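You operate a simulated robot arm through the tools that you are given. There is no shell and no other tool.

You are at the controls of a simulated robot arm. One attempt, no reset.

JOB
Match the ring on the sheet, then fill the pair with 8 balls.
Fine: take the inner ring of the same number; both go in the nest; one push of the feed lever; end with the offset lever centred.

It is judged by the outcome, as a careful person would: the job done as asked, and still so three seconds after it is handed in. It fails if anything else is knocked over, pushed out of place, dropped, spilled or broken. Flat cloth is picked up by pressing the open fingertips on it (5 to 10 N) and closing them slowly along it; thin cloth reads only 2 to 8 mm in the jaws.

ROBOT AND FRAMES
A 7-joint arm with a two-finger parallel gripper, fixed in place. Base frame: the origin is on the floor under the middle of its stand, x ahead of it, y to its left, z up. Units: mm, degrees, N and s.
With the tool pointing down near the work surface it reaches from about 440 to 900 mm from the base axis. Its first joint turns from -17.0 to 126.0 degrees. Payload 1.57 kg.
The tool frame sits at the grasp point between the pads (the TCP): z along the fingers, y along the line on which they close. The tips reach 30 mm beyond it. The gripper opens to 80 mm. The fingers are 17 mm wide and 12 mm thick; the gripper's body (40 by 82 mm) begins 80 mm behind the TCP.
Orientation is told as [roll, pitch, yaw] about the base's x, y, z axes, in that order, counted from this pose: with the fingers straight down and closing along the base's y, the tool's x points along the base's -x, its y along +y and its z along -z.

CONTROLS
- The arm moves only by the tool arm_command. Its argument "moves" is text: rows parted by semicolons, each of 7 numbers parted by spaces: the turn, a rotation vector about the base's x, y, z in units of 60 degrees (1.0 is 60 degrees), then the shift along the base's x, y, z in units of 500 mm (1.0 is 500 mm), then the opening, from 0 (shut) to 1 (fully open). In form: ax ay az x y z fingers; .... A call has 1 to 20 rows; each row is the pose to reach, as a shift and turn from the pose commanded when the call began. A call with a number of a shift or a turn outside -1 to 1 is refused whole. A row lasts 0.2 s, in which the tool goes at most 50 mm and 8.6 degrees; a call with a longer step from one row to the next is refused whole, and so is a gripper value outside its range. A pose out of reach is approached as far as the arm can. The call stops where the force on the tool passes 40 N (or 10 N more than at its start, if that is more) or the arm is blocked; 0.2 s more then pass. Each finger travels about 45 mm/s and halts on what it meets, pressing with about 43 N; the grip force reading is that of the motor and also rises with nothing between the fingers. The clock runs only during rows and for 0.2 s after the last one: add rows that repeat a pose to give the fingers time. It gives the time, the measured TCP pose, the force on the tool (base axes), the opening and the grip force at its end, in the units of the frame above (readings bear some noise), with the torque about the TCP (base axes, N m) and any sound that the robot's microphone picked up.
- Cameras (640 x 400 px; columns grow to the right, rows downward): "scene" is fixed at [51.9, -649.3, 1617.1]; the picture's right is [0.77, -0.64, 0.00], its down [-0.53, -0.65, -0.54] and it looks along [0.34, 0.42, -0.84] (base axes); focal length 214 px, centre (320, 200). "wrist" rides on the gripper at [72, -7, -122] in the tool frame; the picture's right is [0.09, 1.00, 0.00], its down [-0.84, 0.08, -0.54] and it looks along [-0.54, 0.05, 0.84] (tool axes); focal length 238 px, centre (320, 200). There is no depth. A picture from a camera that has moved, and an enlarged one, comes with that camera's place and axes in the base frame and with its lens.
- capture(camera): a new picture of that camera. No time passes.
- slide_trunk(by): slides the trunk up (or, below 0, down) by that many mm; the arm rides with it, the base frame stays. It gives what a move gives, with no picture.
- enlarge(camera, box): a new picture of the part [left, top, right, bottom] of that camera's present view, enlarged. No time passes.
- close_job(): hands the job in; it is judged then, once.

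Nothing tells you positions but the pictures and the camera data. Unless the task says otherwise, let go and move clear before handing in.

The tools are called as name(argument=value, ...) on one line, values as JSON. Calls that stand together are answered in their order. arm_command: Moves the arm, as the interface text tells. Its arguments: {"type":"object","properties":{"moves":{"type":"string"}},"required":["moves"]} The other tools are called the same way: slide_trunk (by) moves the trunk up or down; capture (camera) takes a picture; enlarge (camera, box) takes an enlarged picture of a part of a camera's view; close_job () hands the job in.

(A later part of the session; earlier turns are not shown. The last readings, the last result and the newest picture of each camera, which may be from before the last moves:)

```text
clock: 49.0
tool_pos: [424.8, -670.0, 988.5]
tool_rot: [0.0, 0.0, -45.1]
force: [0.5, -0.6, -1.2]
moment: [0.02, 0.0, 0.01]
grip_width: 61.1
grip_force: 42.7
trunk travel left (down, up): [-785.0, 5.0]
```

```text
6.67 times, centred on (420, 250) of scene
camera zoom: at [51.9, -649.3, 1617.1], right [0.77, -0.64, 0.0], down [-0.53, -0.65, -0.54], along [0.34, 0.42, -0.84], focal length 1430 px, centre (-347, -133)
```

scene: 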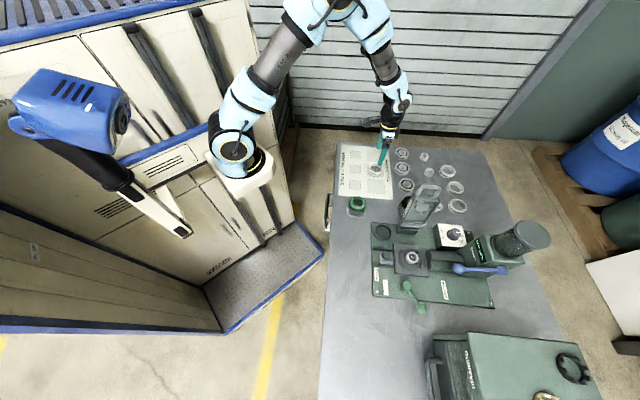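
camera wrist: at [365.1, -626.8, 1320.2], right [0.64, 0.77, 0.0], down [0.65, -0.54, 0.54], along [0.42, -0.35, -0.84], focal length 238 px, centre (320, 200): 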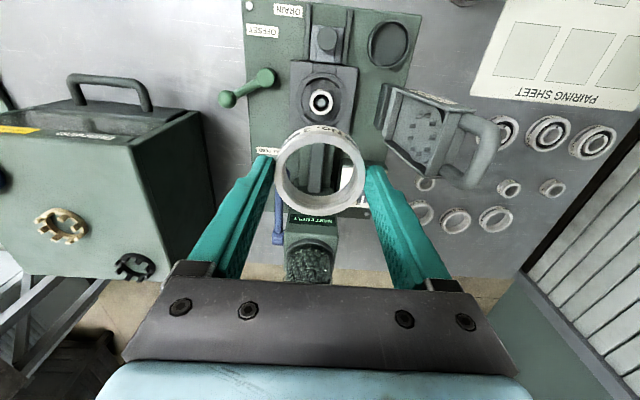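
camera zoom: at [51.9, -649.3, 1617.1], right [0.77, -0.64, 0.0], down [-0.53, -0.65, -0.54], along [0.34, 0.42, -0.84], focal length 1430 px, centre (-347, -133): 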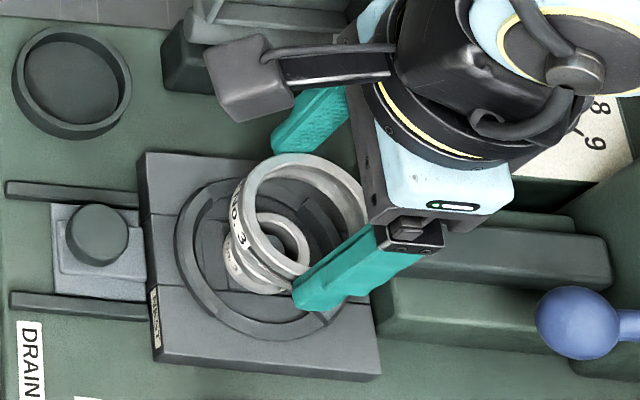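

At this height the ring is about 2.5 mm too far along +w and 1.1 mm outboard. I correct in place and check again.

arm_command(moves="0 0 0 -0.0051 -0.002 0 0.68; 0 0 0 -0.0051 -0.002 -0.01 0.68; 0 0 0 -0.0051 -0.002 -0.02 0.68; 0 0 0 -0.0051 -0.002 -0.02 0.68; 0 0 0 -0.0051 -0.002 -0.02 0.68")

enlarge(camera="wrist", box=[240, 90, 400, 220])

```text
clock: 50.2
tool_pos: [423.0, -671.6, 980.3]
tool_rot: [0.0, 0.1, -44.9]
force: [-0.2, 0.7, -1.4]
moment: [0.01, -0.01, 0.03]
grip_width: 60.9
grip_force: 43.6
trunk travel left (down, up): [-785.0, 5.0]
```

```text
3.08 times, centred on (320, 155) of wrist
camera zoom: at [366.3, -625.6, 1101.9], right [0.64, 0.77, 0.0], down [0.65, -0.54, 0.54], along [0.42, -0.35, -0.84], focal length 733 px, centre (320, 338)
```

zoom: 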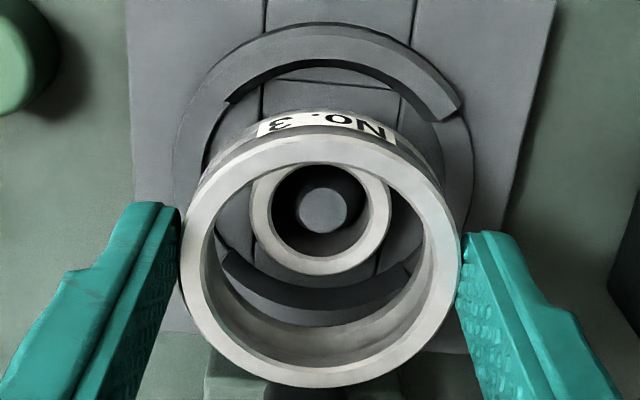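

Now aligned within about 0.5 mm. I lower 17 mm more and re-check.

arm_command(moves="0 0 0 0 0 -0.01 0.68; 0 0 0 0 0 -0.02 0.68; 0 0 0 0 0 -0.03 0.68; 0 0 0 0 0 -0.03 0.68; 0 0 0 0 0 -0.03 0.68")

enlarge(camera="wrist", box=[240, 90, 400, 220])

```text
clock: 51.4
tool_pos: [420.8, -671.2, 964.5]
tool_rot: [0.0, 0.0, -44.9]
force: [-0.1, 0.0, -1.7]
moment: [0.0, 0.04, -0.02]
grip_width: 61.0
grip_force: 43.5
trunk travel left (down, up): [-785.0, 5.0]
```

```text
3.08 times, centred on (320, 155) of wrist
camera zoom: at [365.8, -625.9, 1087.4], right [0.64, 0.77, 0.0], down [0.65, -0.54, 0.54], along [0.42, -0.35, -0.84], focal length 733 px, centre (320, 338)
```

zoom: 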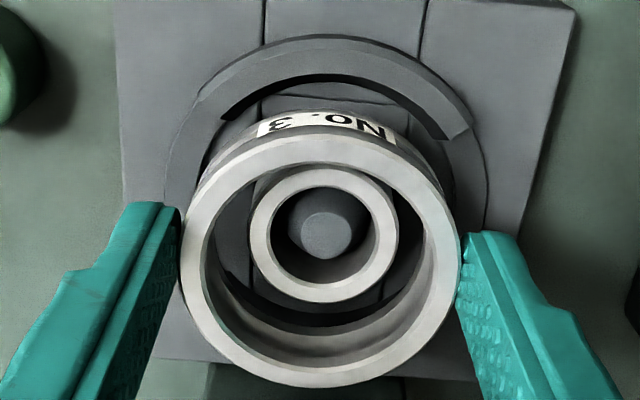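

Still good; a 0.6 mm trim and I continue down toward the seat.

arm_command(moves="0 0 0 0.0014 0.0003 -0.006 0.68; 0 0 0 0.0014 0.0003 -0.012 0.68; 0 0 0 0.0014 0.0003 -0.018 0.68; 0 0 0 0.0014 0.0003 -0.022 0.68; 0 0 0 0.0014 0.0003 -0.022 0.68")

enlarge(camera="wrist", box=[240, 90, 400, 220])

```text
clock: 52.6
tool_pos: [422.4, -672.8, 953.3]
tool_rot: [0.0, 0.0, -45.0]
force: [0.1, 0.0, -1.9]
moment: [0.01, 0.02, 0.03]
grip_width: 61.1
grip_force: 43.0
trunk travel left (down, up): [-785.0, 5.0]
```

```text
3.08 times, centred on (320, 155) of wrist
camera zoom: at [366.3, -626.2, 1075.9], right [0.64, 0.77, 0.0], down [0.65, -0.54, 0.54], along [0.42, -0.35, -0.84], focal length 733 px, centre (320, 338)
```

zoom: 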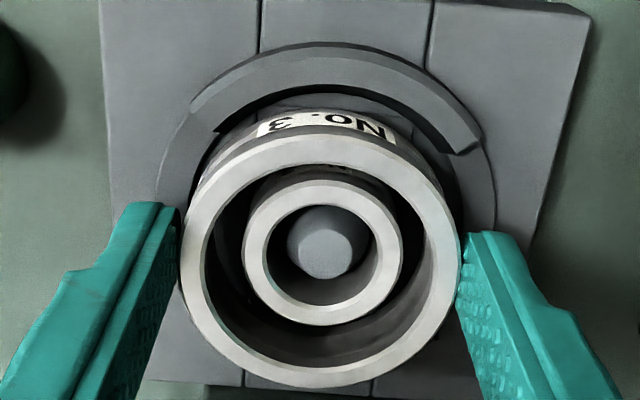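

The rings are concentric. I lower in small steps until contact.

arm_command(moves="0 0 0 0 0 -0.004 0.68; 0 0 0 0 0 -0.008 0.68; 0 0 0 0 0 -0.01 0.68; 0 0 0 0 0 -0.01 0.68")

enlarge(camera="wrist", box=[240, 90, 400, 220])

```text
clock: 53.6
tool_pos: [422.1, -671.3, 949.6]
tool_rot: [0.1, 0.0, -45.1]
force: [-1.2, 2.9, 1.5]
moment: [0.09, 0.09, -0.04]
grip_width: 61.3
grip_force: 42.6
trunk travel left (down, up): [-785.0, 5.0]
```

```text
3.08 times, centred on (320, 155) of wrist
camera zoom: at [366.2, -625.2, 1071.5], right [0.64, 0.77, 0.0], down [0.65, -0.54, 0.54], along [0.42, -0.35, -0.84], focal length 733 px, centre (320, 338)
```

zoom: 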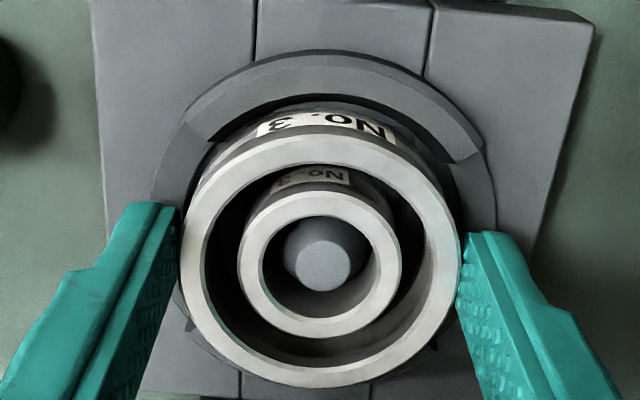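

A slight inboard force of 3 N is felt; I trim 0.6 mm inboard and keep lowering.

arm_command(moves="0 0 0 -0.0009 0.0009 -0.002 0.68; 0 0 0 -0.0009 0.0009 -0.004 0.68; 0 0 0 -0.0009 0.0009 -0.006 0.68; 0 0 0 -0.0009 0.0009 -0.006 0.68")

enlarge(camera="wrist", box=[240, 90, 400, 220])

enlarge(camera="scene", box=[396, 236, 436, 266])

```text
clock: 54.6
tool_pos: [422.5, -671.5, 949.6]
tool_rot: [-0.1, -0.1, -45.0]
force: [1.3, 6.3, 29.6]
moment: [0.84, 0.3, -0.12]
grip_width: 61.2
grip_force: 43.0
trunk travel left (down, up): [-785.0, 5.0]
```

```text
3.08 times, centred on (320, 155) of wrist
camera zoom: at [365.9, -624.7, 1071.2], right [0.64, 0.77, 0.0], down [0.65, -0.53, 0.55], along [0.42, -0.35, -0.84], focal length 733 px, centre (320, 338)
```

zoom: 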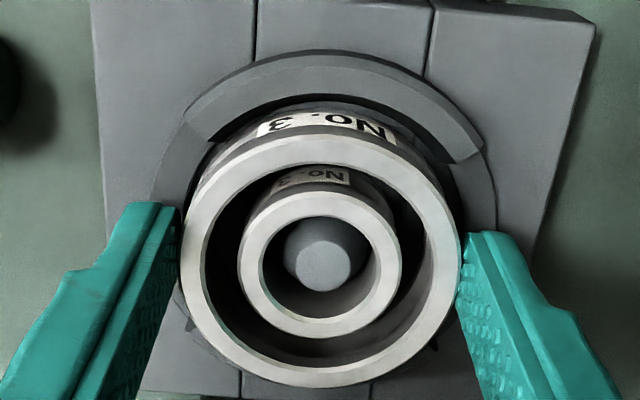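

```text
13.33 times, centred on (416, 251) of scene
camera zoom: at [51.9, -649.3, 1617.1], right [0.77, -0.64, 0.0], down [-0.53, -0.65, -0.54], along [0.34, 0.42, -0.84], focal length 2860 px, centre (-960, -480)
```

zoom: 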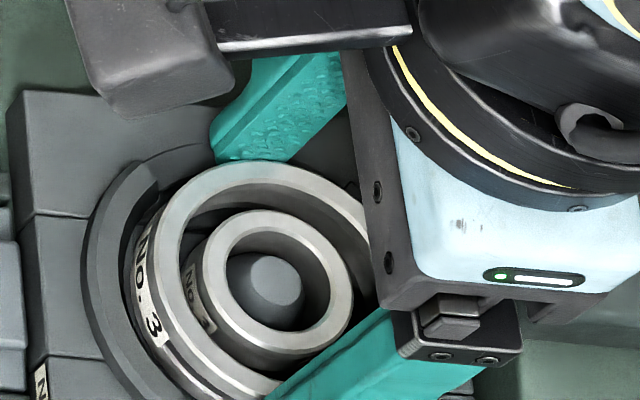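

The ring is on a firm stop (contact biased inboard). I relax the load to see the remaining force before releasing.

arm_command(moves="0 0 0 0 0 0.003 0.68; 0 0 0 0 0 0.006 0.68; 0 0 0 0 0 0.006 0.68")

enlarge(camera="scene", box=[396, 236, 436, 266])

```text
clock: 55.4
tool_pos: [422.5, -670.7, 949.8]
tool_rot: [0.1, 0.0, -45.0]
force: [2.7, -1.7, 9.6]
moment: [-0.35, -0.28, 0.06]
grip_width: 61.0
grip_force: 42.8
trunk travel left (down, up): [-785.0, 5.0]
```

```text
13.33 times, centred on (416, 251) of scene
camera zoom: at [51.9, -649.3, 1617.1], right [0.77, -0.64, 0.0], down [-0.53, -0.65, -0.54], along [0.34, 0.42, -0.84], focal length 2860 px, centre (-960, -480)
```

zoom: 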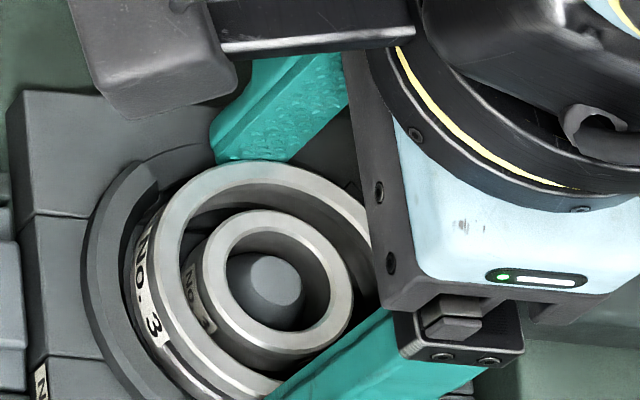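

Contact shifted to the opposite edge as the load came off, which means the ring sits on the flat seat. I raise 1 mm and open slightly.

arm_command(moves="0 0 0 0 0 0.002 0.68; 0 0 0 0 0 0.002 0.72; 0 0 0 0 0 0.002 0.77; 0 0 0 0 0 0.002 0.81; 0 0 0 0 0 0.002 0.84; 0 0 0 0 0 0.002 0.84")

enlarge(camera="wrist", box=[240, 90, 400, 220])

enlarge(camera="scene", box=[396, 236, 436, 266])

```text
clock: 56.8
tool_pos: [422.4, -670.9, 950.9]
tool_rot: [0.0, 0.1, -45.0]
force: [0.7, 0.2, -0.9]
moment: [0.0, 0.0, 0.03]
grip_width: 66.9
grip_force: 0.0
trunk travel left (down, up): [-785.0, 5.0]
```

```text
3.08 times, centred on (320, 155) of wrist
camera zoom: at [365.7, -625.0, 1072.3], right [0.64, 0.77, 0.0], down [0.65, -0.54, 0.54], along [0.42, -0.35, -0.84], focal length 733 px, centre (320, 338)
```

zoom: 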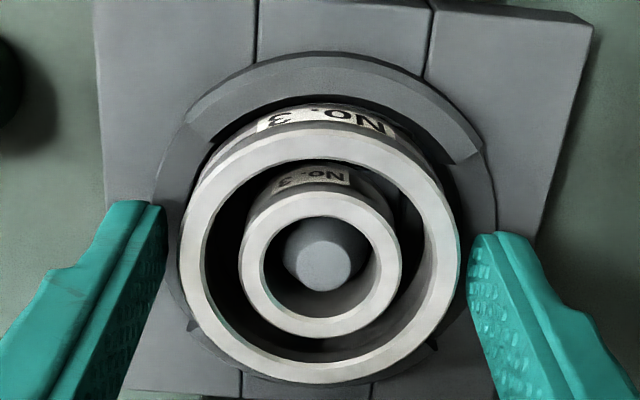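

```text
13.33 times, centred on (416, 251) of scene
camera zoom: at [51.9, -649.3, 1617.1], right [0.77, -0.64, 0.0], down [-0.53, -0.65, -0.54], along [0.34, 0.42, -0.84], focal length 2860 px, centre (-960, -480)
```

zoom: 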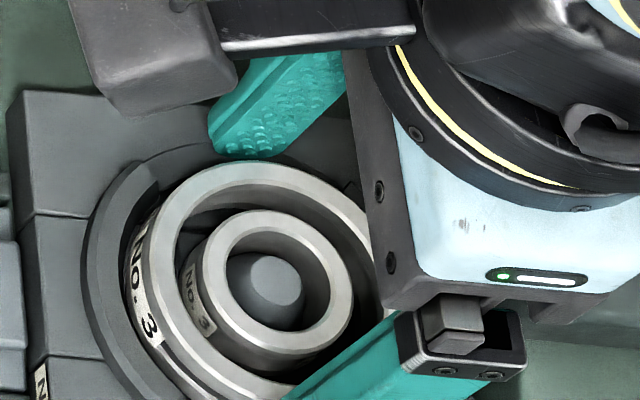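

Released cleanly with both rings concentric. I lift away and check the nest and the machine's display.

arm_command(moves="0 0 0 0 0 0.02 0.84; 0 0 0 0 0 0.06 0.84; 0 0 0 0 0 0.14 0.84; 0 0 0 0 0 0.22 0.84; 0 0 0 0 0 0.3 0.84; 0 0 0 0 0 0.38 0.6; 0 0 0 0 0 0.46 0.4; 0 0 0 0 0 0.5 0.2; 0 0 0 0 0 0.5 0.1; 0 0 0 0 0 0.5 0")

capture(camera="wrist")

enlarge(camera="wrist", box=[280, 50, 360, 140])

enlarge(camera="scene", box=[440, 215, 510, 285])

enlarge(camera="scene", box=[380, 235, 440, 315])

```text
clock: 59.0
tool_pos: [421.7, -671.4, 1199.6]
tool_rot: [0.0, -0.1, -45.0]
force: [0.3, -0.1, -1.0]
moment: [0.02, -0.02, 0.02]
grip_width: 0.0
grip_force: 14.7
trunk travel left (down, up): [-785.0, 5.0]
```

```text
taken
camera wrist: at [366.5, -626.2, 1323.2], right [0.64, 0.77, 0.0], down [0.65, -0.54, 0.54], along [0.42, -0.35, -0.84], focal length 238 px, centre (320, 200)
```

wrist: 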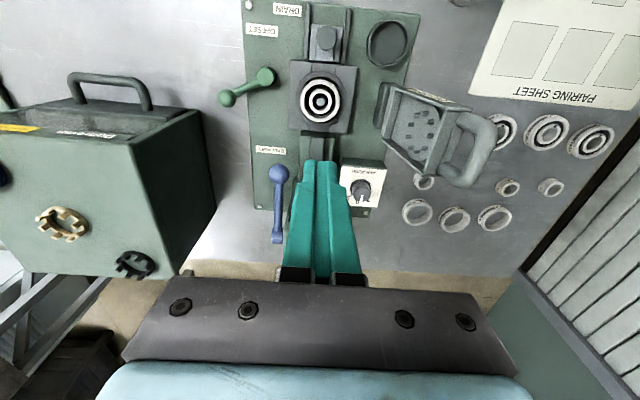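

```text
4.44 times, centred on (320, 95) of wrist
camera zoom: at [366.5, -626.2, 1323.2], right [0.64, 0.77, 0.0], down [0.65, -0.54, 0.54], along [0.42, -0.35, -0.84], focal length 1059 px, centre (320, 667)
```

zoom: 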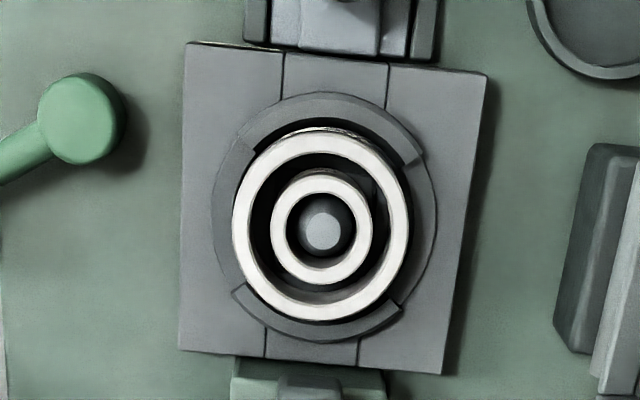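

```text
5.71 times, centred on (475, 250) of scene
camera zoom: at [51.9, -649.3, 1617.1], right [0.77, -0.64, 0.0], down [-0.53, -0.65, -0.54], along [0.34, 0.42, -0.84], focal length 1226 px, centre (-566, -86)
```

zoom: 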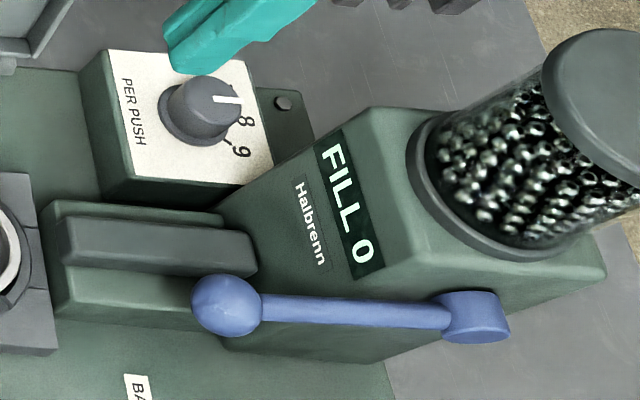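

```text
5.00 times, centred on (410, 275) of scene
camera zoom: at [51.9, -649.3, 1617.1], right [0.77, -0.64, 0.0], down [-0.53, -0.65, -0.54], along [0.34, 0.42, -0.84], focal length 1072 px, centre (-130, -175)
```

zoom: 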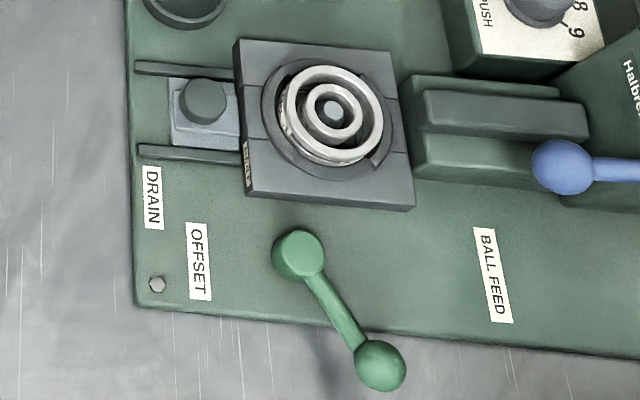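

The display now reads "FILL 0" and the rings are concentric, so the lever is at its centred position. Before feeding, I'll swing the offset lever inboard; I move with closed fingers to just outboard of its green ball.

arm_command(moves="0 0 0 -0.035 -0.0653 0 0; 0 0 0 -0.07 -0.1305 0 0; 0 0 0 -0.105 -0.1958 0 0; 0 0 0 -0.1398 -0.261 0 0; 0 0 0 -0.1398 -0.261 -0.08 0; 0 0 0 -0.1398 -0.261 -0.16 0; 0 0 0 -0.1398 -0.261 -0.24 0; 0 0 0 -0.1398 -0.261 -0.32 0; 0 0 0 -0.1398 -0.261 -0.38 0; 0 0 0 -0.1398 -0.261 -0.38 0")

capture(camera="wrist")

capture(camera="scene")

```text
clock: 61.2
tool_pos: [350.4, -802.1, 1009.6]
tool_rot: [-0.1, 0.0, -45.0]
force: [-1.1, -0.5, -0.4]
moment: [-0.01, 0.03, 0.0]
grip_width: 0.0
grip_force: 21.7
trunk travel left (down, up): [-785.0, 5.0]
```

```text
taken
camera wrist: at [294.9, -757.1, 1131.6], right [0.64, 0.77, 0.0], down [0.65, -0.54, 0.54], along [0.42, -0.35, -0.84], focal length 238 px, centre (320, 200)
```

wrist: 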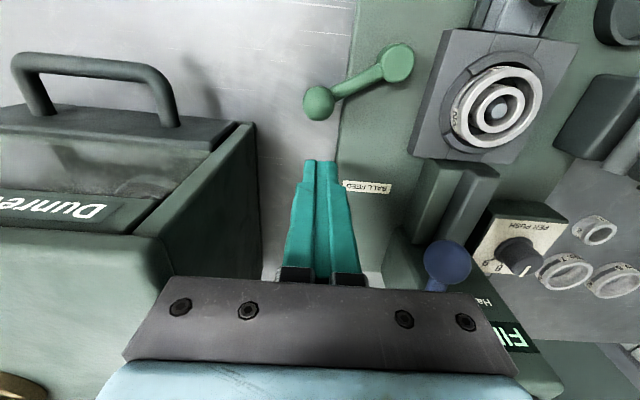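

```text
taken
```

scene: 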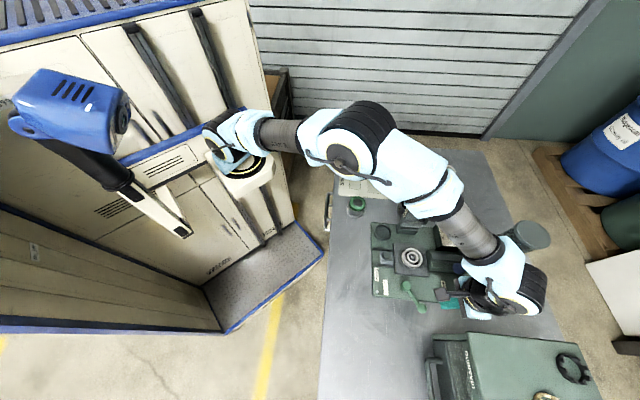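

The ball is right where expected, about 35 mm inboard of the fingers. I check the clearance between the gripper body and the Dunrevin box before descending.

enlarge(camera="wrist", box=[90, 100, 330, 300])

enlarge(camera="scene", box=[400, 240, 560, 350])

```text
2.00 times, centred on (210, 200) of wrist
camera zoom: at [294.9, -757.1, 1131.6], right [0.64, 0.77, 0.0], down [0.65, -0.54, 0.54], along [0.42, -0.35, -0.84], focal length 477 px, centre (540, 200)
```

zoom: 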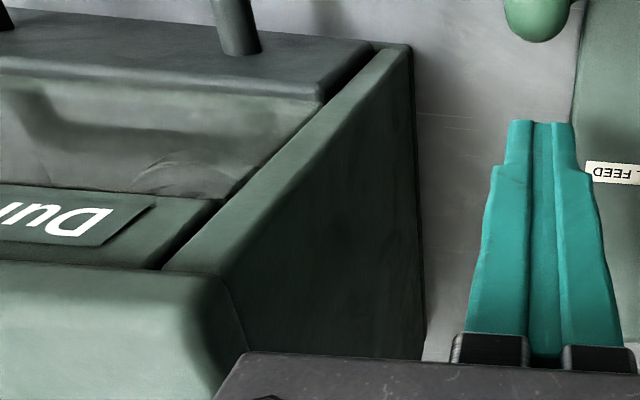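

```text
3.64 times, centred on (480, 295) of scene
camera zoom: at [51.9, -649.3, 1617.1], right [0.77, -0.64, 0.0], down [-0.53, -0.65, -0.54], along [0.34, 0.42, -0.84], focal length 780 px, centre (-262, -146)
```

zoom: 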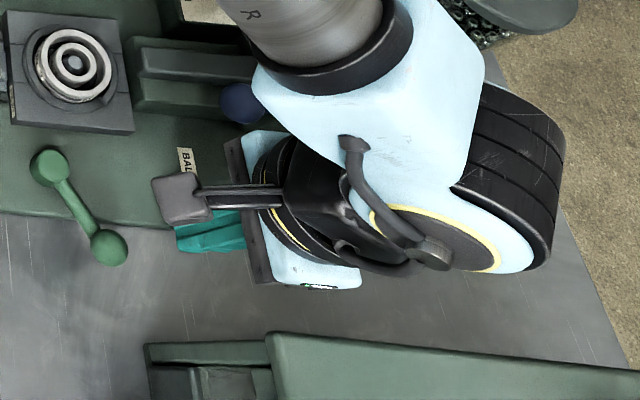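

Clearance to the box is about 20 mm. I lower the closed fingers beside the ball.

arm_command(moves="0 0 0 0 0 -0.05 0; 0 0 0 0 0 -0.1 0; 0 0 0 0 0 -0.136 0; 0 0 0 0 0 -0.136 0")

capture(camera="wrist")

enlarge(camera="scene", box=[380, 240, 500, 330])

```text
clock: 62.2
tool_pos: [350.8, -801.1, 942.1]
tool_rot: [-0.1, 0.1, -45.0]
force: [-0.2, 0.0, 0.1]
moment: [0.02, 0.01, 0.01]
grip_width: 0.1
grip_force: 21.3
trunk travel left (down, up): [-785.0, 5.0]
```

```text
taken
camera wrist: at [294.7, -755.6, 1064.3], right [0.64, 0.77, 0.0], down [0.65, -0.54, 0.54], along [0.42, -0.35, -0.84], focal length 238 px, centre (320, 200)
```

wrist: 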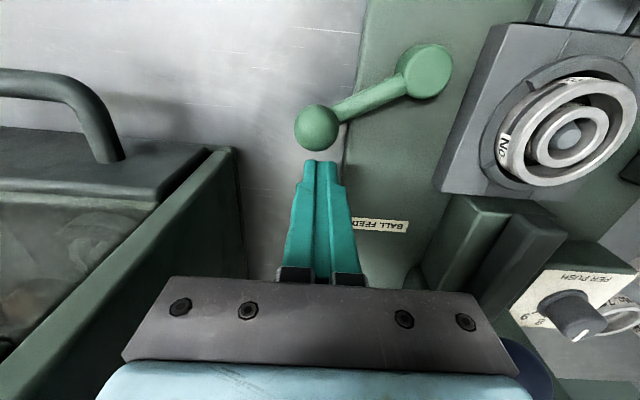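

```text
4.44 times, centred on (440, 285) of scene
camera zoom: at [51.9, -649.3, 1617.1], right [0.77, -0.64, 0.0], down [-0.53, -0.65, -0.54], along [0.34, 0.42, -0.84], focal length 953 px, centre (-213, -178)
```

zoom: 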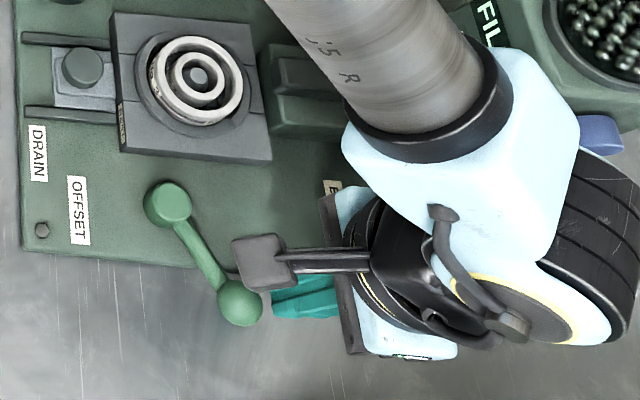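

The fingers are beside the ball, clear of everything. I push it inboard gently, in stages.

arm_command(moves="0 0 0 -0.0156 0.0127 0 0; 0 0 0 -0.0297 0.0212 0 0; 0 0 0 -0.0431 0.029 0 0; 0 0 0 -0.0547 0.0378 0 0")

capture(camera="wrist")

enlarge(camera="scene", box=[380, 235, 460, 315])

```text
clock: 63.2
tool_pos: [325.9, -782.5, 942.1]
tool_rot: [-0.1, 0.0, -45.0]
force: [-0.2, -0.1, 0.1]
moment: [0.0, -0.04, 0.0]
grip_width: 0.1
grip_force: 21.4
trunk travel left (down, up): [-785.0, 5.0]
```

```text
taken
camera wrist: at [268.1, -736.8, 1065.3], right [0.64, 0.77, 0.0], down [0.65, -0.54, 0.54], along [0.42, -0.35, -0.84], focal length 238 px, centre (320, 200)
```

wrist: 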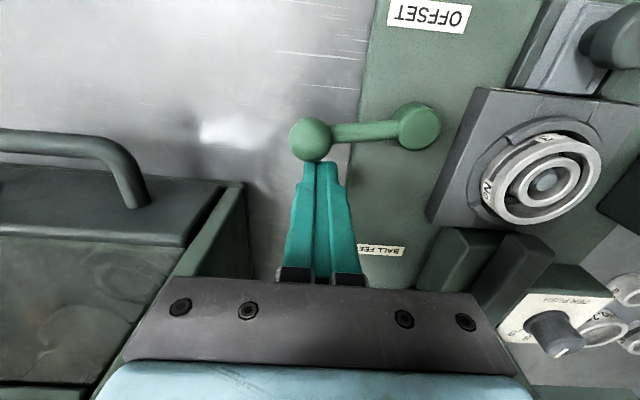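

```text
5.00 times, centred on (420, 275) of scene
camera zoom: at [51.9, -649.3, 1617.1], right [0.77, -0.64, 0.0], down [-0.53, -0.65, -0.54], along [0.34, 0.42, -0.84], focal length 1072 px, centre (-180, -175)
```

zoom: 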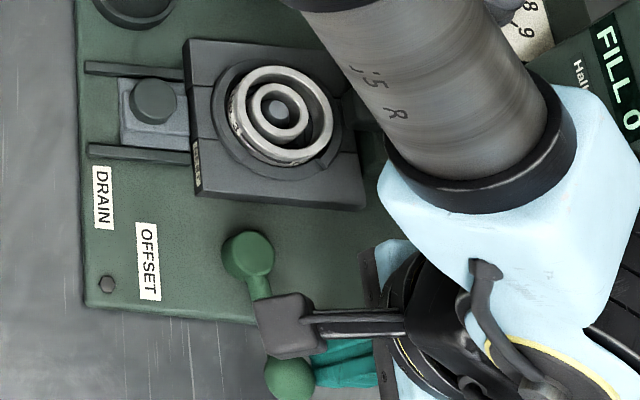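

The lever moves freely with no resistance. I check the effect on the inner ring.

enlarge(camera="wrist", box=[420, 80, 640, 260])

enlarge(camera="scene", box=[396, 236, 436, 276])

```text
2.22 times, centred on (530, 170) of wrist
camera zoom: at [268.1, -736.8, 1065.3], right [0.64, 0.77, 0.0], down [0.65, -0.54, 0.54], along [0.42, -0.35, -0.84], focal length 530 px, centre (-147, 267)
```

zoom: 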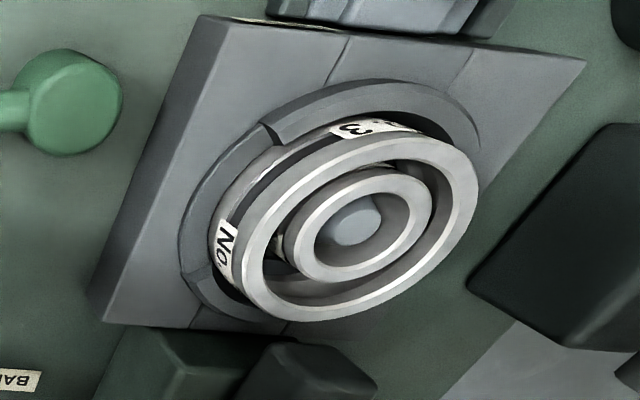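

```text
10.00 times, centred on (416, 256) of scene
camera zoom: at [51.9, -649.3, 1617.1], right [0.77, -0.64, 0.0], down [-0.53, -0.65, -0.54], along [0.34, 0.42, -0.84], focal length 2145 px, centre (-640, -360)
```

zoom: 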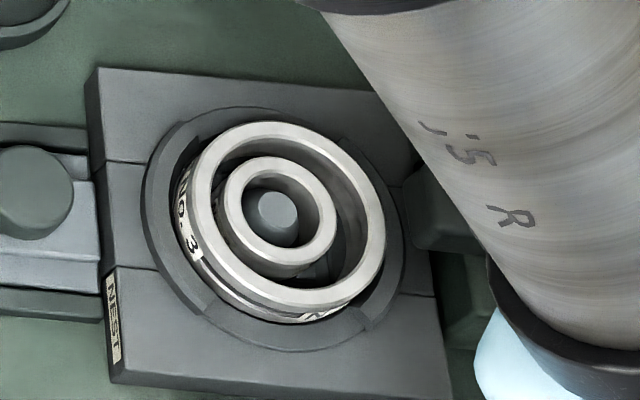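

The inner ring has shifted inboard by several mm. I continue pushing the lever.

arm_command(moves="0 0 0 -0.0127 0.0099 0 0; 0 0 0 -0.024 0.0212 0 0; 0 0 0 -0.0339 0.0339 0 0; 0 0 0 -0.0339 0.0339 0 0")

capture(camera="wrist")

enlarge(camera="scene", box=[396, 236, 436, 276])

```text
clock: 64.2
tool_pos: [307.0, -765.2, 941.6]
tool_rot: [0.0, 0.0, -45.0]
force: [1.0, 0.2, 0.4]
moment: [0.0, 0.0, 0.0]
grip_width: 0.0
grip_force: 21.3
trunk travel left (down, up): [-785.0, 5.0]
```

```text
taken
camera wrist: at [251.2, -719.5, 1064.6], right [0.64, 0.77, 0.0], down [0.65, -0.54, 0.54], along [0.42, -0.35, -0.84], focal length 238 px, centre (320, 200)
```

wrist: 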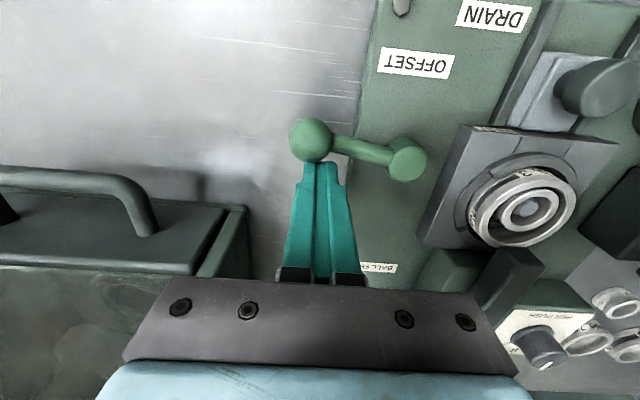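

```text
10.00 times, centred on (416, 256) of scene
camera zoom: at [51.9, -649.3, 1617.1], right [0.77, -0.64, 0.0], down [-0.53, -0.65, -0.54], along [0.34, 0.42, -0.84], focal length 2145 px, centre (-640, -360)
```

zoom: 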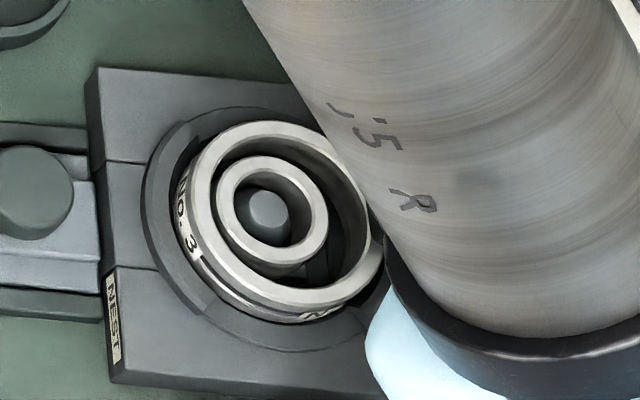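

The inner ring keeps moving inboard smoothly. I push the lever on toward its end of travel.

arm_command(moves="0 0 0 -0.0078 0.0134 0 0; 0 0 0 -0.0141 0.0283 0 0; 0 0 0 -0.0205 0.0431 0 0; 0 0 0 -0.0205 0.0431 0 0")

capture(camera="wrist")

enlarge(camera="scene", box=[396, 236, 436, 276])

```text
clock: 65.2
tool_pos: [297.2, -745.4, 943.4]
tool_rot: [-0.1, -0.2, -45.0]
force: [4.0, -10.4, 2.2]
moment: [-0.26, -0.2, -0.1]
grip_width: 0.0
grip_force: 21.5
trunk travel left (down, up): [-785.0, 5.0]
```

```text
taken
camera wrist: at [241.4, -699.1, 1065.1], right [0.64, 0.77, 0.0], down [0.65, -0.53, 0.54], along [0.42, -0.35, -0.84], focal length 238 px, centre (320, 200)
```

wrist: 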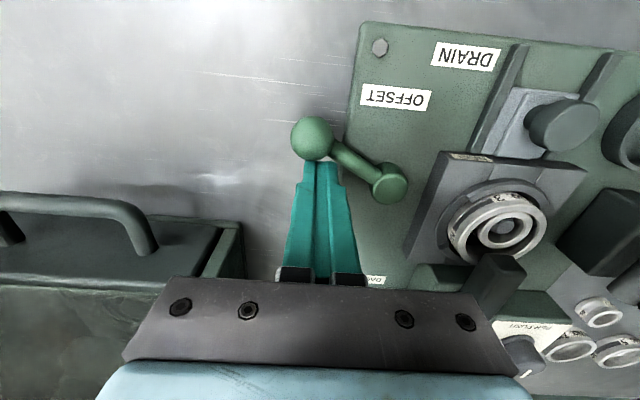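

```text
10.00 times, centred on (416, 256) of scene
camera zoom: at [51.9, -649.3, 1617.1], right [0.77, -0.64, 0.0], down [-0.53, -0.65, -0.54], along [0.34, 0.42, -0.84], focal length 2145 px, centre (-640, -360)
```

zoom: 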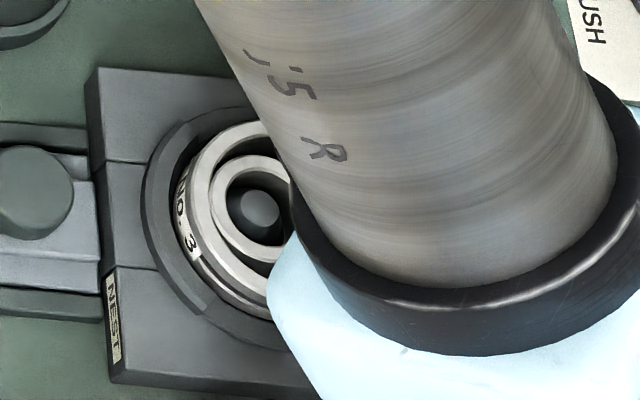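

The lever reached a stop at about -28° (10 N) and the inner ring now touches the outer ring inboard, leaving the crescent open outboard. I back off and lift to check that it stays.

arm_command(moves="0 0 0 0.0141 -0.0141 0 0; 0 0 0 0.0283 -0.0283 0 0; 0 0 0 0.0283 -0.0283 0.08 0; 0 0 0 0.0283 -0.0283 0.16 0; 0 0 0 0.0283 -0.0283 0.24 0; 0 0 0 0.0283 -0.0283 0.32 0; 0 0 0 0.0283 -0.0283 0.4 0; 0 0 0 0.0283 -0.0283 0.44 0; 0 0 0 0.0283 -0.0283 0.44 0")

capture(camera="wrist")

capture(camera="scene")

enlarge(camera="wrist", box=[340, 60, 540, 200])

```text
clock: 67.2
tool_pos: [312.0, -758.4, 1160.8]
tool_rot: [0.0, 0.0, -45.0]
force: [0.2, 0.2, -0.7]
moment: [0.02, -0.01, -0.01]
grip_width: 0.1
grip_force: 21.4
trunk travel left (down, up): [-785.0, 5.0]
```

```text
taken
camera wrist: at [256.3, -712.7, 1283.2], right [0.64, 0.77, 0.0], down [0.65, -0.54, 0.54], along [0.42, -0.35, -0.84], focal length 238 px, centre (320, 200)
```

wrist: 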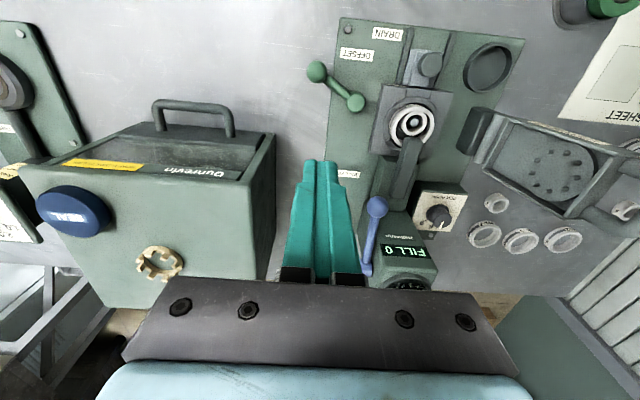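

```text
taken
```

scene: 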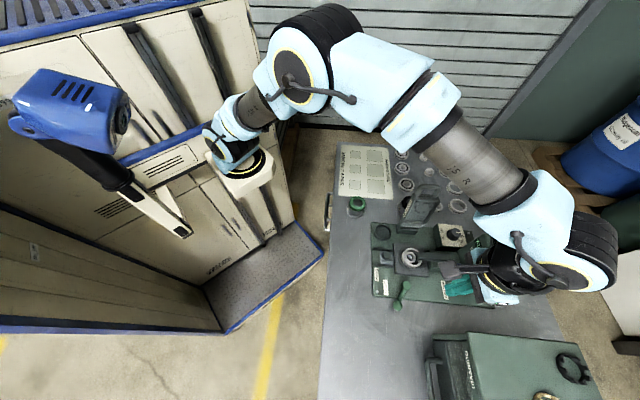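

```text
2.86 times, centred on (440, 130) of wrist
camera zoom: at [256.3, -712.7, 1283.2], right [0.64, 0.77, 0.0], down [0.65, -0.54, 0.54], along [0.42, -0.35, -0.84], focal length 681 px, centre (-23, 400)
```

zoom: 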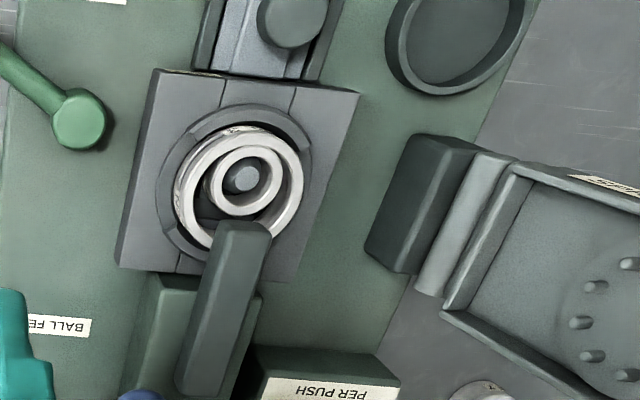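

The lever holds its position, and the feed chute has now moved in over the crescent gap. I check the details.

enlarge(camera="scene", box=[380, 235, 460, 295])

enlarge(camera="scene", box=[380, 260, 440, 320])

enlarge(camera="wrist", box=[340, 170, 480, 290])

```text
6.67 times, centred on (420, 265) of scene
camera zoom: at [51.9, -649.3, 1617.1], right [0.77, -0.64, 0.0], down [-0.53, -0.65, -0.54], along [0.34, 0.42, -0.84], focal length 1430 px, centre (-347, -233)
```

zoom: 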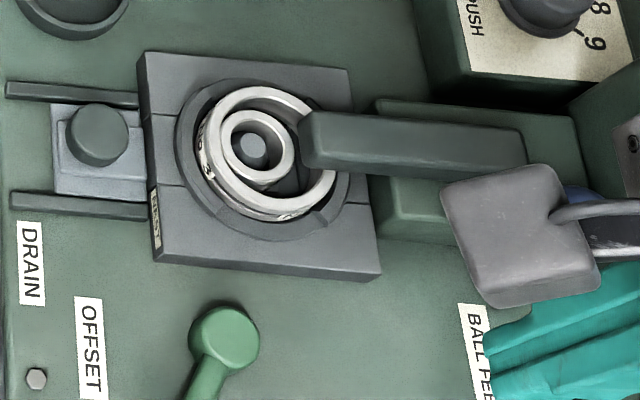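

```text
6.67 times, centred on (410, 290) of scene
camera zoom: at [51.9, -649.3, 1617.1], right [0.77, -0.64, 0.0], down [-0.53, -0.65, -0.54], along [0.34, 0.42, -0.84], focal length 1430 px, centre (-280, -400)
```

zoom: 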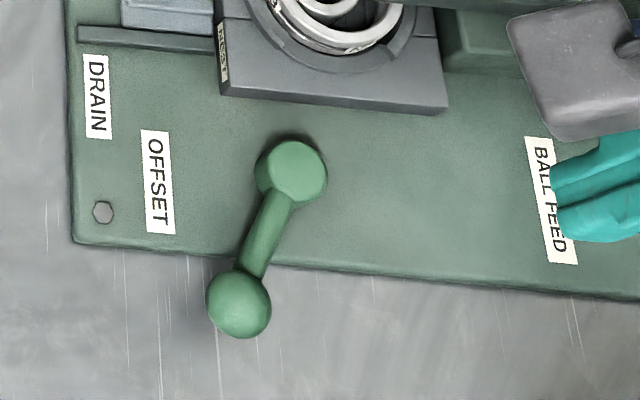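

```text
3.33 times, centred on (410, 230) of wrist
camera zoom: at [256.3, -712.7, 1283.2], right [0.64, 0.77, 0.0], down [0.65, -0.54, 0.54], along [0.42, -0.35, -0.84], focal length 794 px, centre (20, 100)
```

zoom: 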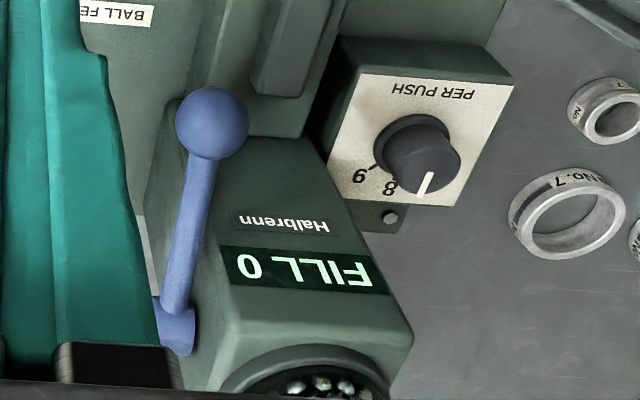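

The chute is over the gap, dial at 8, display "FILL 0". I zoom on the feed lever's pivot to be sure which way it swings.

enlarge(camera="wrist", box=[355, 190, 405, 285])

enlarge(camera="scene", box=[440, 245, 530, 295])

```text
4.21 times, centred on (380, 238) of wrist
camera zoom: at [256.3, -712.7, 1283.2], right [0.64, 0.77, 0.0], down [0.65, -0.54, 0.54], along [0.42, -0.35, -0.84], focal length 1004 px, centre (67, 42)
```

zoom: 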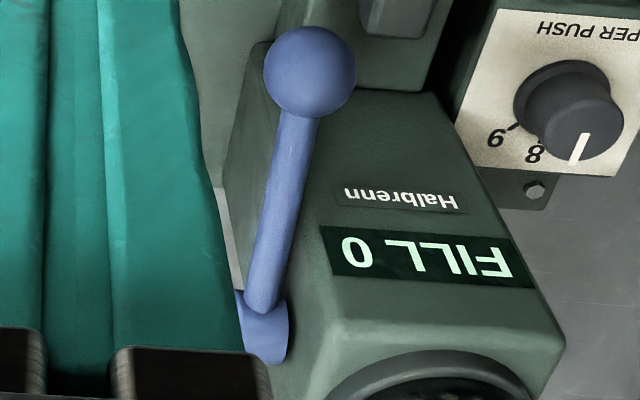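

```text
7.11 times, centred on (485, 270) of scene
camera zoom: at [51.9, -649.3, 1617.1], right [0.77, -0.64, 0.0], down [-0.53, -0.65, -0.54], along [0.34, 0.42, -0.84], focal length 1525 px, centre (-853, -298)
```

zoom: 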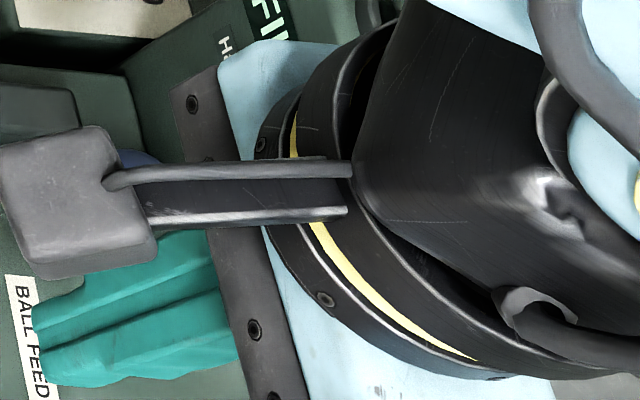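

The boss has a horizontal axis on the housing's side, so the push is downward. I move the closed fingers above the blue ball at about (860,-228 in bench axes) and check alignment.

arm_command(moves="0 0 0 0.0666 -0.006 0 0; 0 0 0 0.1331 -0.0119 0 0; 0 0 0 0.1997 -0.0179 0 0; 0 0 0 0.2662 -0.0238 0 0; 0 0 0 0.2662 -0.0238 -0.06 0; 0 0 0 0.2662 -0.0238 -0.12 0; 0 0 0 0.2662 -0.0238 -0.12 0; 0 0 0 0.2662 -0.0238 -0.12 0")

capture(camera="wrist")

enlarge(camera="scene", box=[400, 210, 560, 310])

```text
clock: 69.0
tool_pos: [445.3, -770.1, 1100.9]
tool_rot: [0.0, 0.1, -45.1]
force: [0.0, 0.1, 0.2]
moment: [-0.01, -0.01, 0.01]
grip_width: 0.0
grip_force: 21.9
trunk travel left (down, up): [-785.0, 5.0]
```

```text
taken
camera wrist: at [389.1, -724.1, 1223.7], right [0.64, 0.77, 0.0], down [0.65, -0.54, 0.54], along [0.42, -0.35, -0.84], focal length 238 px, centre (320, 200)
```

wrist: 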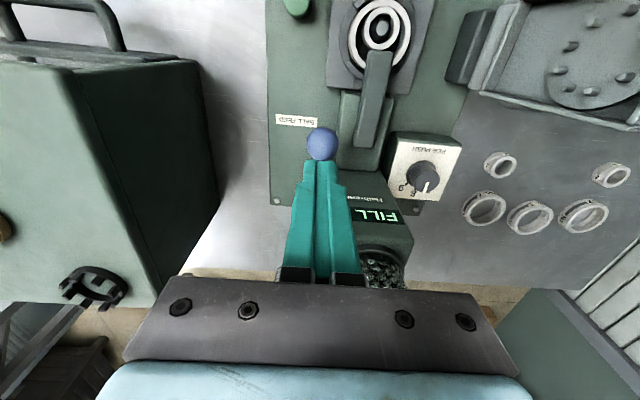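

```text
4.00 times, centred on (480, 260) of scene
camera zoom: at [51.9, -649.3, 1617.1], right [0.77, -0.64, 0.0], down [-0.53, -0.65, -0.54], along [0.34, 0.42, -0.84], focal length 858 px, centre (-320, -40)
```

zoom: 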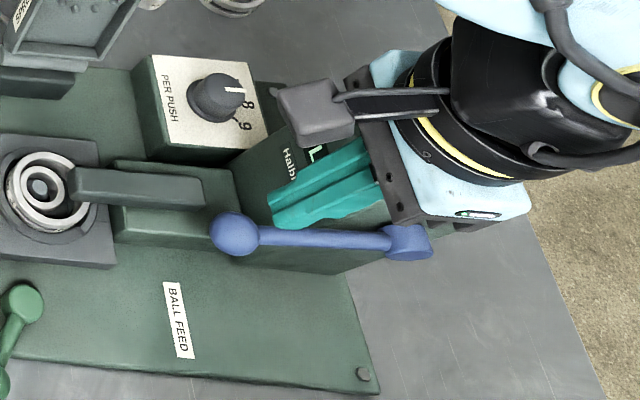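

enlarge(camera="wrist", box=[270, 100, 370, 190])

```text
4.44 times, centred on (320, 145) of wrist
camera zoom: at [389.1, -724.1, 1223.7], right [0.64, 0.77, 0.0], down [0.65, -0.54, 0.54], along [0.42, -0.35, -0.84], focal length 1059 px, centre (320, 444)
```

zoom: 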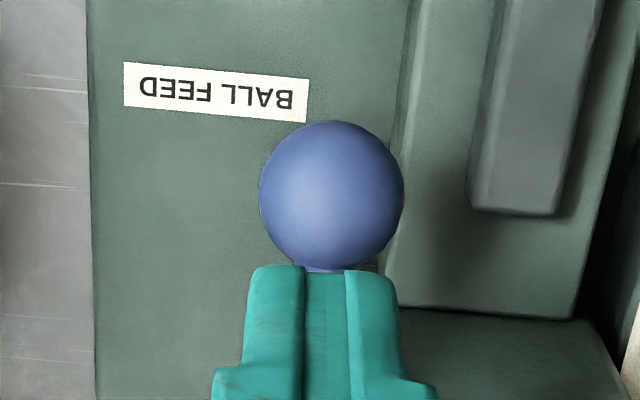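

The fingers are centred over the ball. I press down steadily, following the lever's arc.

arm_command(moves="0 0 0 0 0 -0.04 0; 0 0 0 0 0 -0.068 0; 0 0 0 0.001 -0.001 -0.084 0; 0 0 0 0.0021 -0.0021 -0.096 0; 0 0 0 0.0042 -0.0042 -0.108 0; 0 0 0 0.0068 -0.0068 -0.12 0")

enlarge(camera="scene", box=[400, 210, 560, 310])

capture(camera="wrist")

```text
clock: 70.4
tool_pos: [448.5, -772.5, 1042.8]
tool_rot: [0.0, 0.0, -45.0]
force: [-1.4, 0.3, 1.2]
moment: [0.01, 0.02, 0.01]
grip_width: 0.0
grip_force: 21.1
trunk travel left (down, up): [-785.0, 5.0]
```

```text
4.00 times, centred on (480, 260) of scene
camera zoom: at [51.9, -649.3, 1617.1], right [0.77, -0.64, 0.0], down [-0.53, -0.65, -0.54], along [0.34, 0.42, -0.84], focal length 858 px, centre (-320, -40)
```

zoom: 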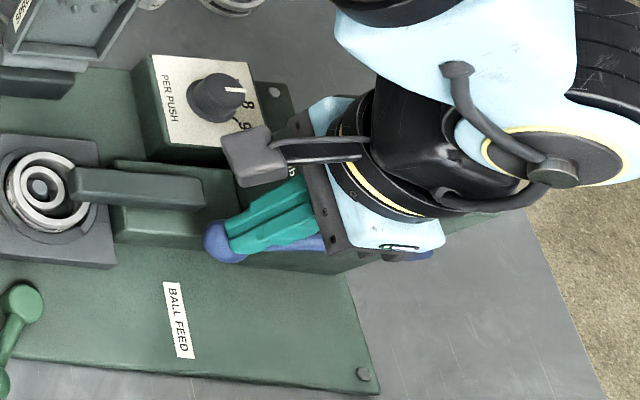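

```text
taken
camera wrist: at [392.1, -727.0, 1164.5], right [0.64, 0.77, 0.0], down [0.65, -0.54, 0.54], along [0.42, -0.35, -0.84], focal length 238 px, centre (320, 200)
```

wrist: 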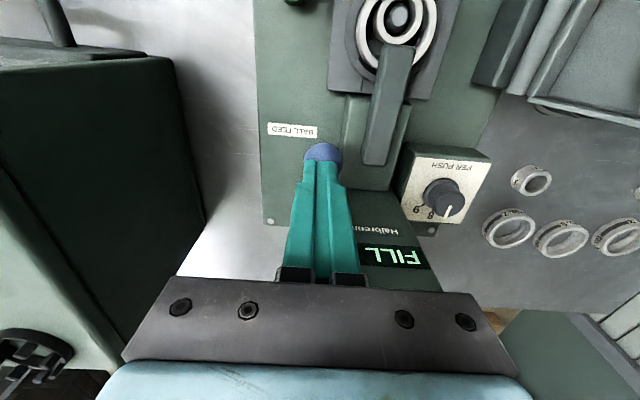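

The lever goes down lightly (about 20 mm so far). I keep pressing without backing off.

arm_command(moves="0 0 0 0.0034 -0.0034 -0.014 0; 0 0 0 0.0074 -0.0074 -0.028 0; 0 0 0 0.013 -0.013 -0.042 0")

enlarge(camera="scene", box=[400, 210, 560, 310])

capture(camera="wrist")

```text
clock: 71.2
tool_pos: [453.9, -778.9, 1021.1]
tool_rot: [0.0, 0.1, -45.0]
force: [-1.8, 1.1, 3.5]
moment: [0.05, 0.04, 0.02]
grip_width: 0.0
grip_force: 21.4
trunk travel left (down, up): [-785.0, 5.0]
```

```text
4.00 times, centred on (480, 260) of scene
camera zoom: at [51.9, -649.3, 1617.1], right [0.77, -0.64, 0.0], down [-0.53, -0.65, -0.54], along [0.34, 0.42, -0.84], focal length 858 px, centre (-320, -40)
```

zoom: 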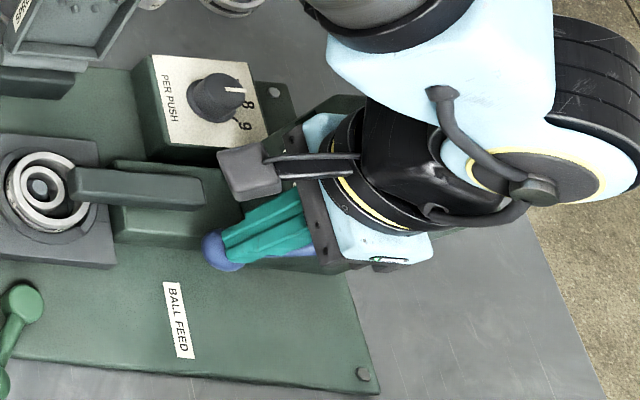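

```text
taken
camera wrist: at [398.2, -733.5, 1143.4], right [0.64, 0.77, 0.0], down [0.65, -0.54, 0.54], along [0.42, -0.35, -0.84], focal length 238 px, centre (320, 200)
```

wrist: 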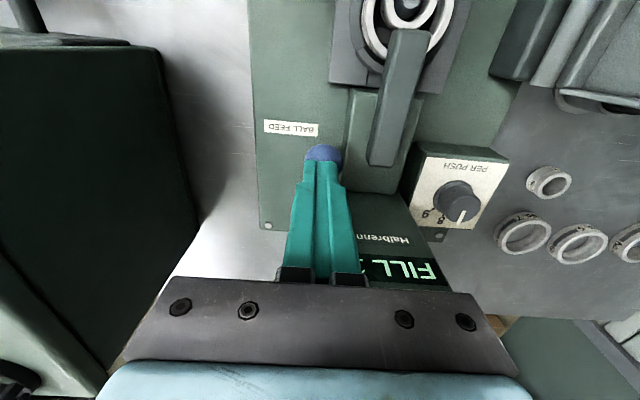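

The spring force rises slightly (3.5 N). I continue down.

arm_command(moves="0 0 0 0.0057 -0.0057 -0.014 0; 0 0 0 0.0115 -0.0115 -0.026 0; 0 0 0 0.0115 -0.0115 -0.026 0")

capture(camera="wrist")

enlarge(camera="wrist", box=[340, 0, 480, 300])

enlarge(camera="scene", box=[390, 230, 470, 290])

```text
clock: 71.8
tool_pos: [459.6, -784.2, 1018.9]
tool_rot: [-0.1, -0.2, -45.0]
force: [-4.5, 8.0, 18.4]
moment: [0.29, 0.11, 0.04]
grip_width: 0.0
grip_force: 21.3
trunk travel left (down, up): [-785.0, 5.0]
stopped in row 2: the force on the tool passed its limit at 46 N (the readings are from after the stop); the commanded pose is now the measured one
```

```text
taken
camera wrist: at [401.7, -737.8, 1140.7], right [0.64, 0.77, 0.0], down [0.65, -0.53, 0.54], along [0.42, -0.35, -0.84], focal length 238 px, centre (320, 200)
```

wrist: 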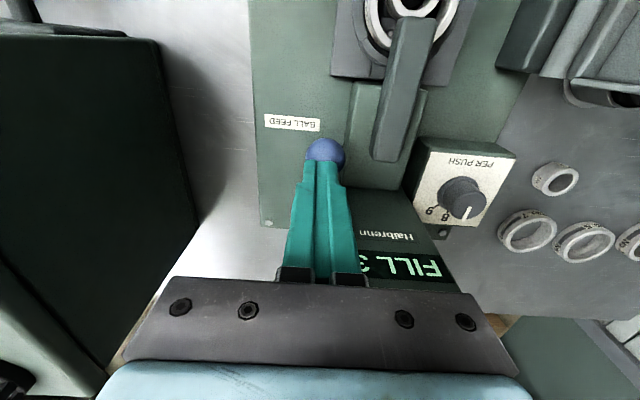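

```text
1.33 times, centred on (410, 150) of wrist
camera zoom: at [401.7, -737.8, 1140.7], right [0.64, 0.77, 0.0], down [0.65, -0.53, 0.54], along [0.42, -0.35, -0.84], focal length 318 px, centre (200, 267)
```

zoom: 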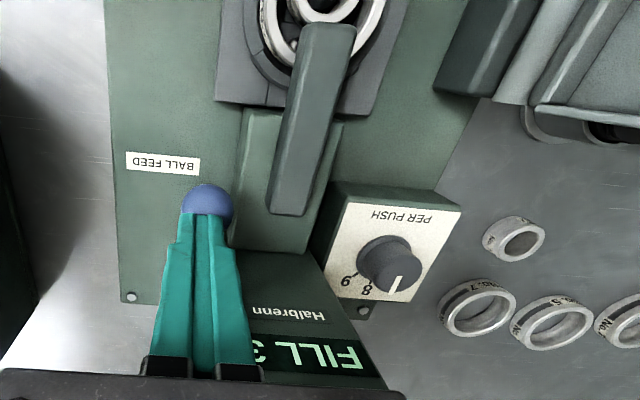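

```text
6.67 times, centred on (430, 260) of scene
camera zoom: at [51.9, -649.3, 1617.1], right [0.77, -0.64, 0.0], down [-0.53, -0.65, -0.54], along [0.34, 0.42, -0.84], focal length 1430 px, centre (-413, -200)
```

zoom: 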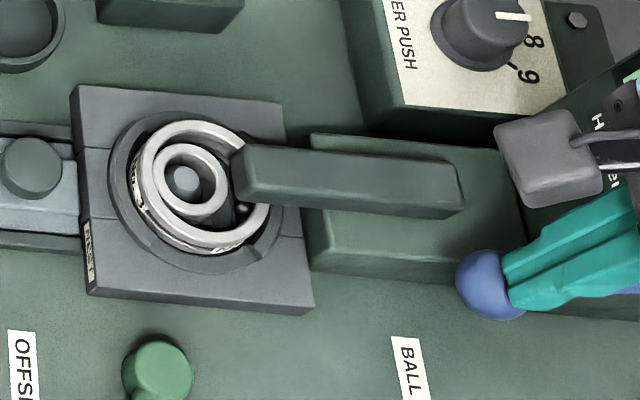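

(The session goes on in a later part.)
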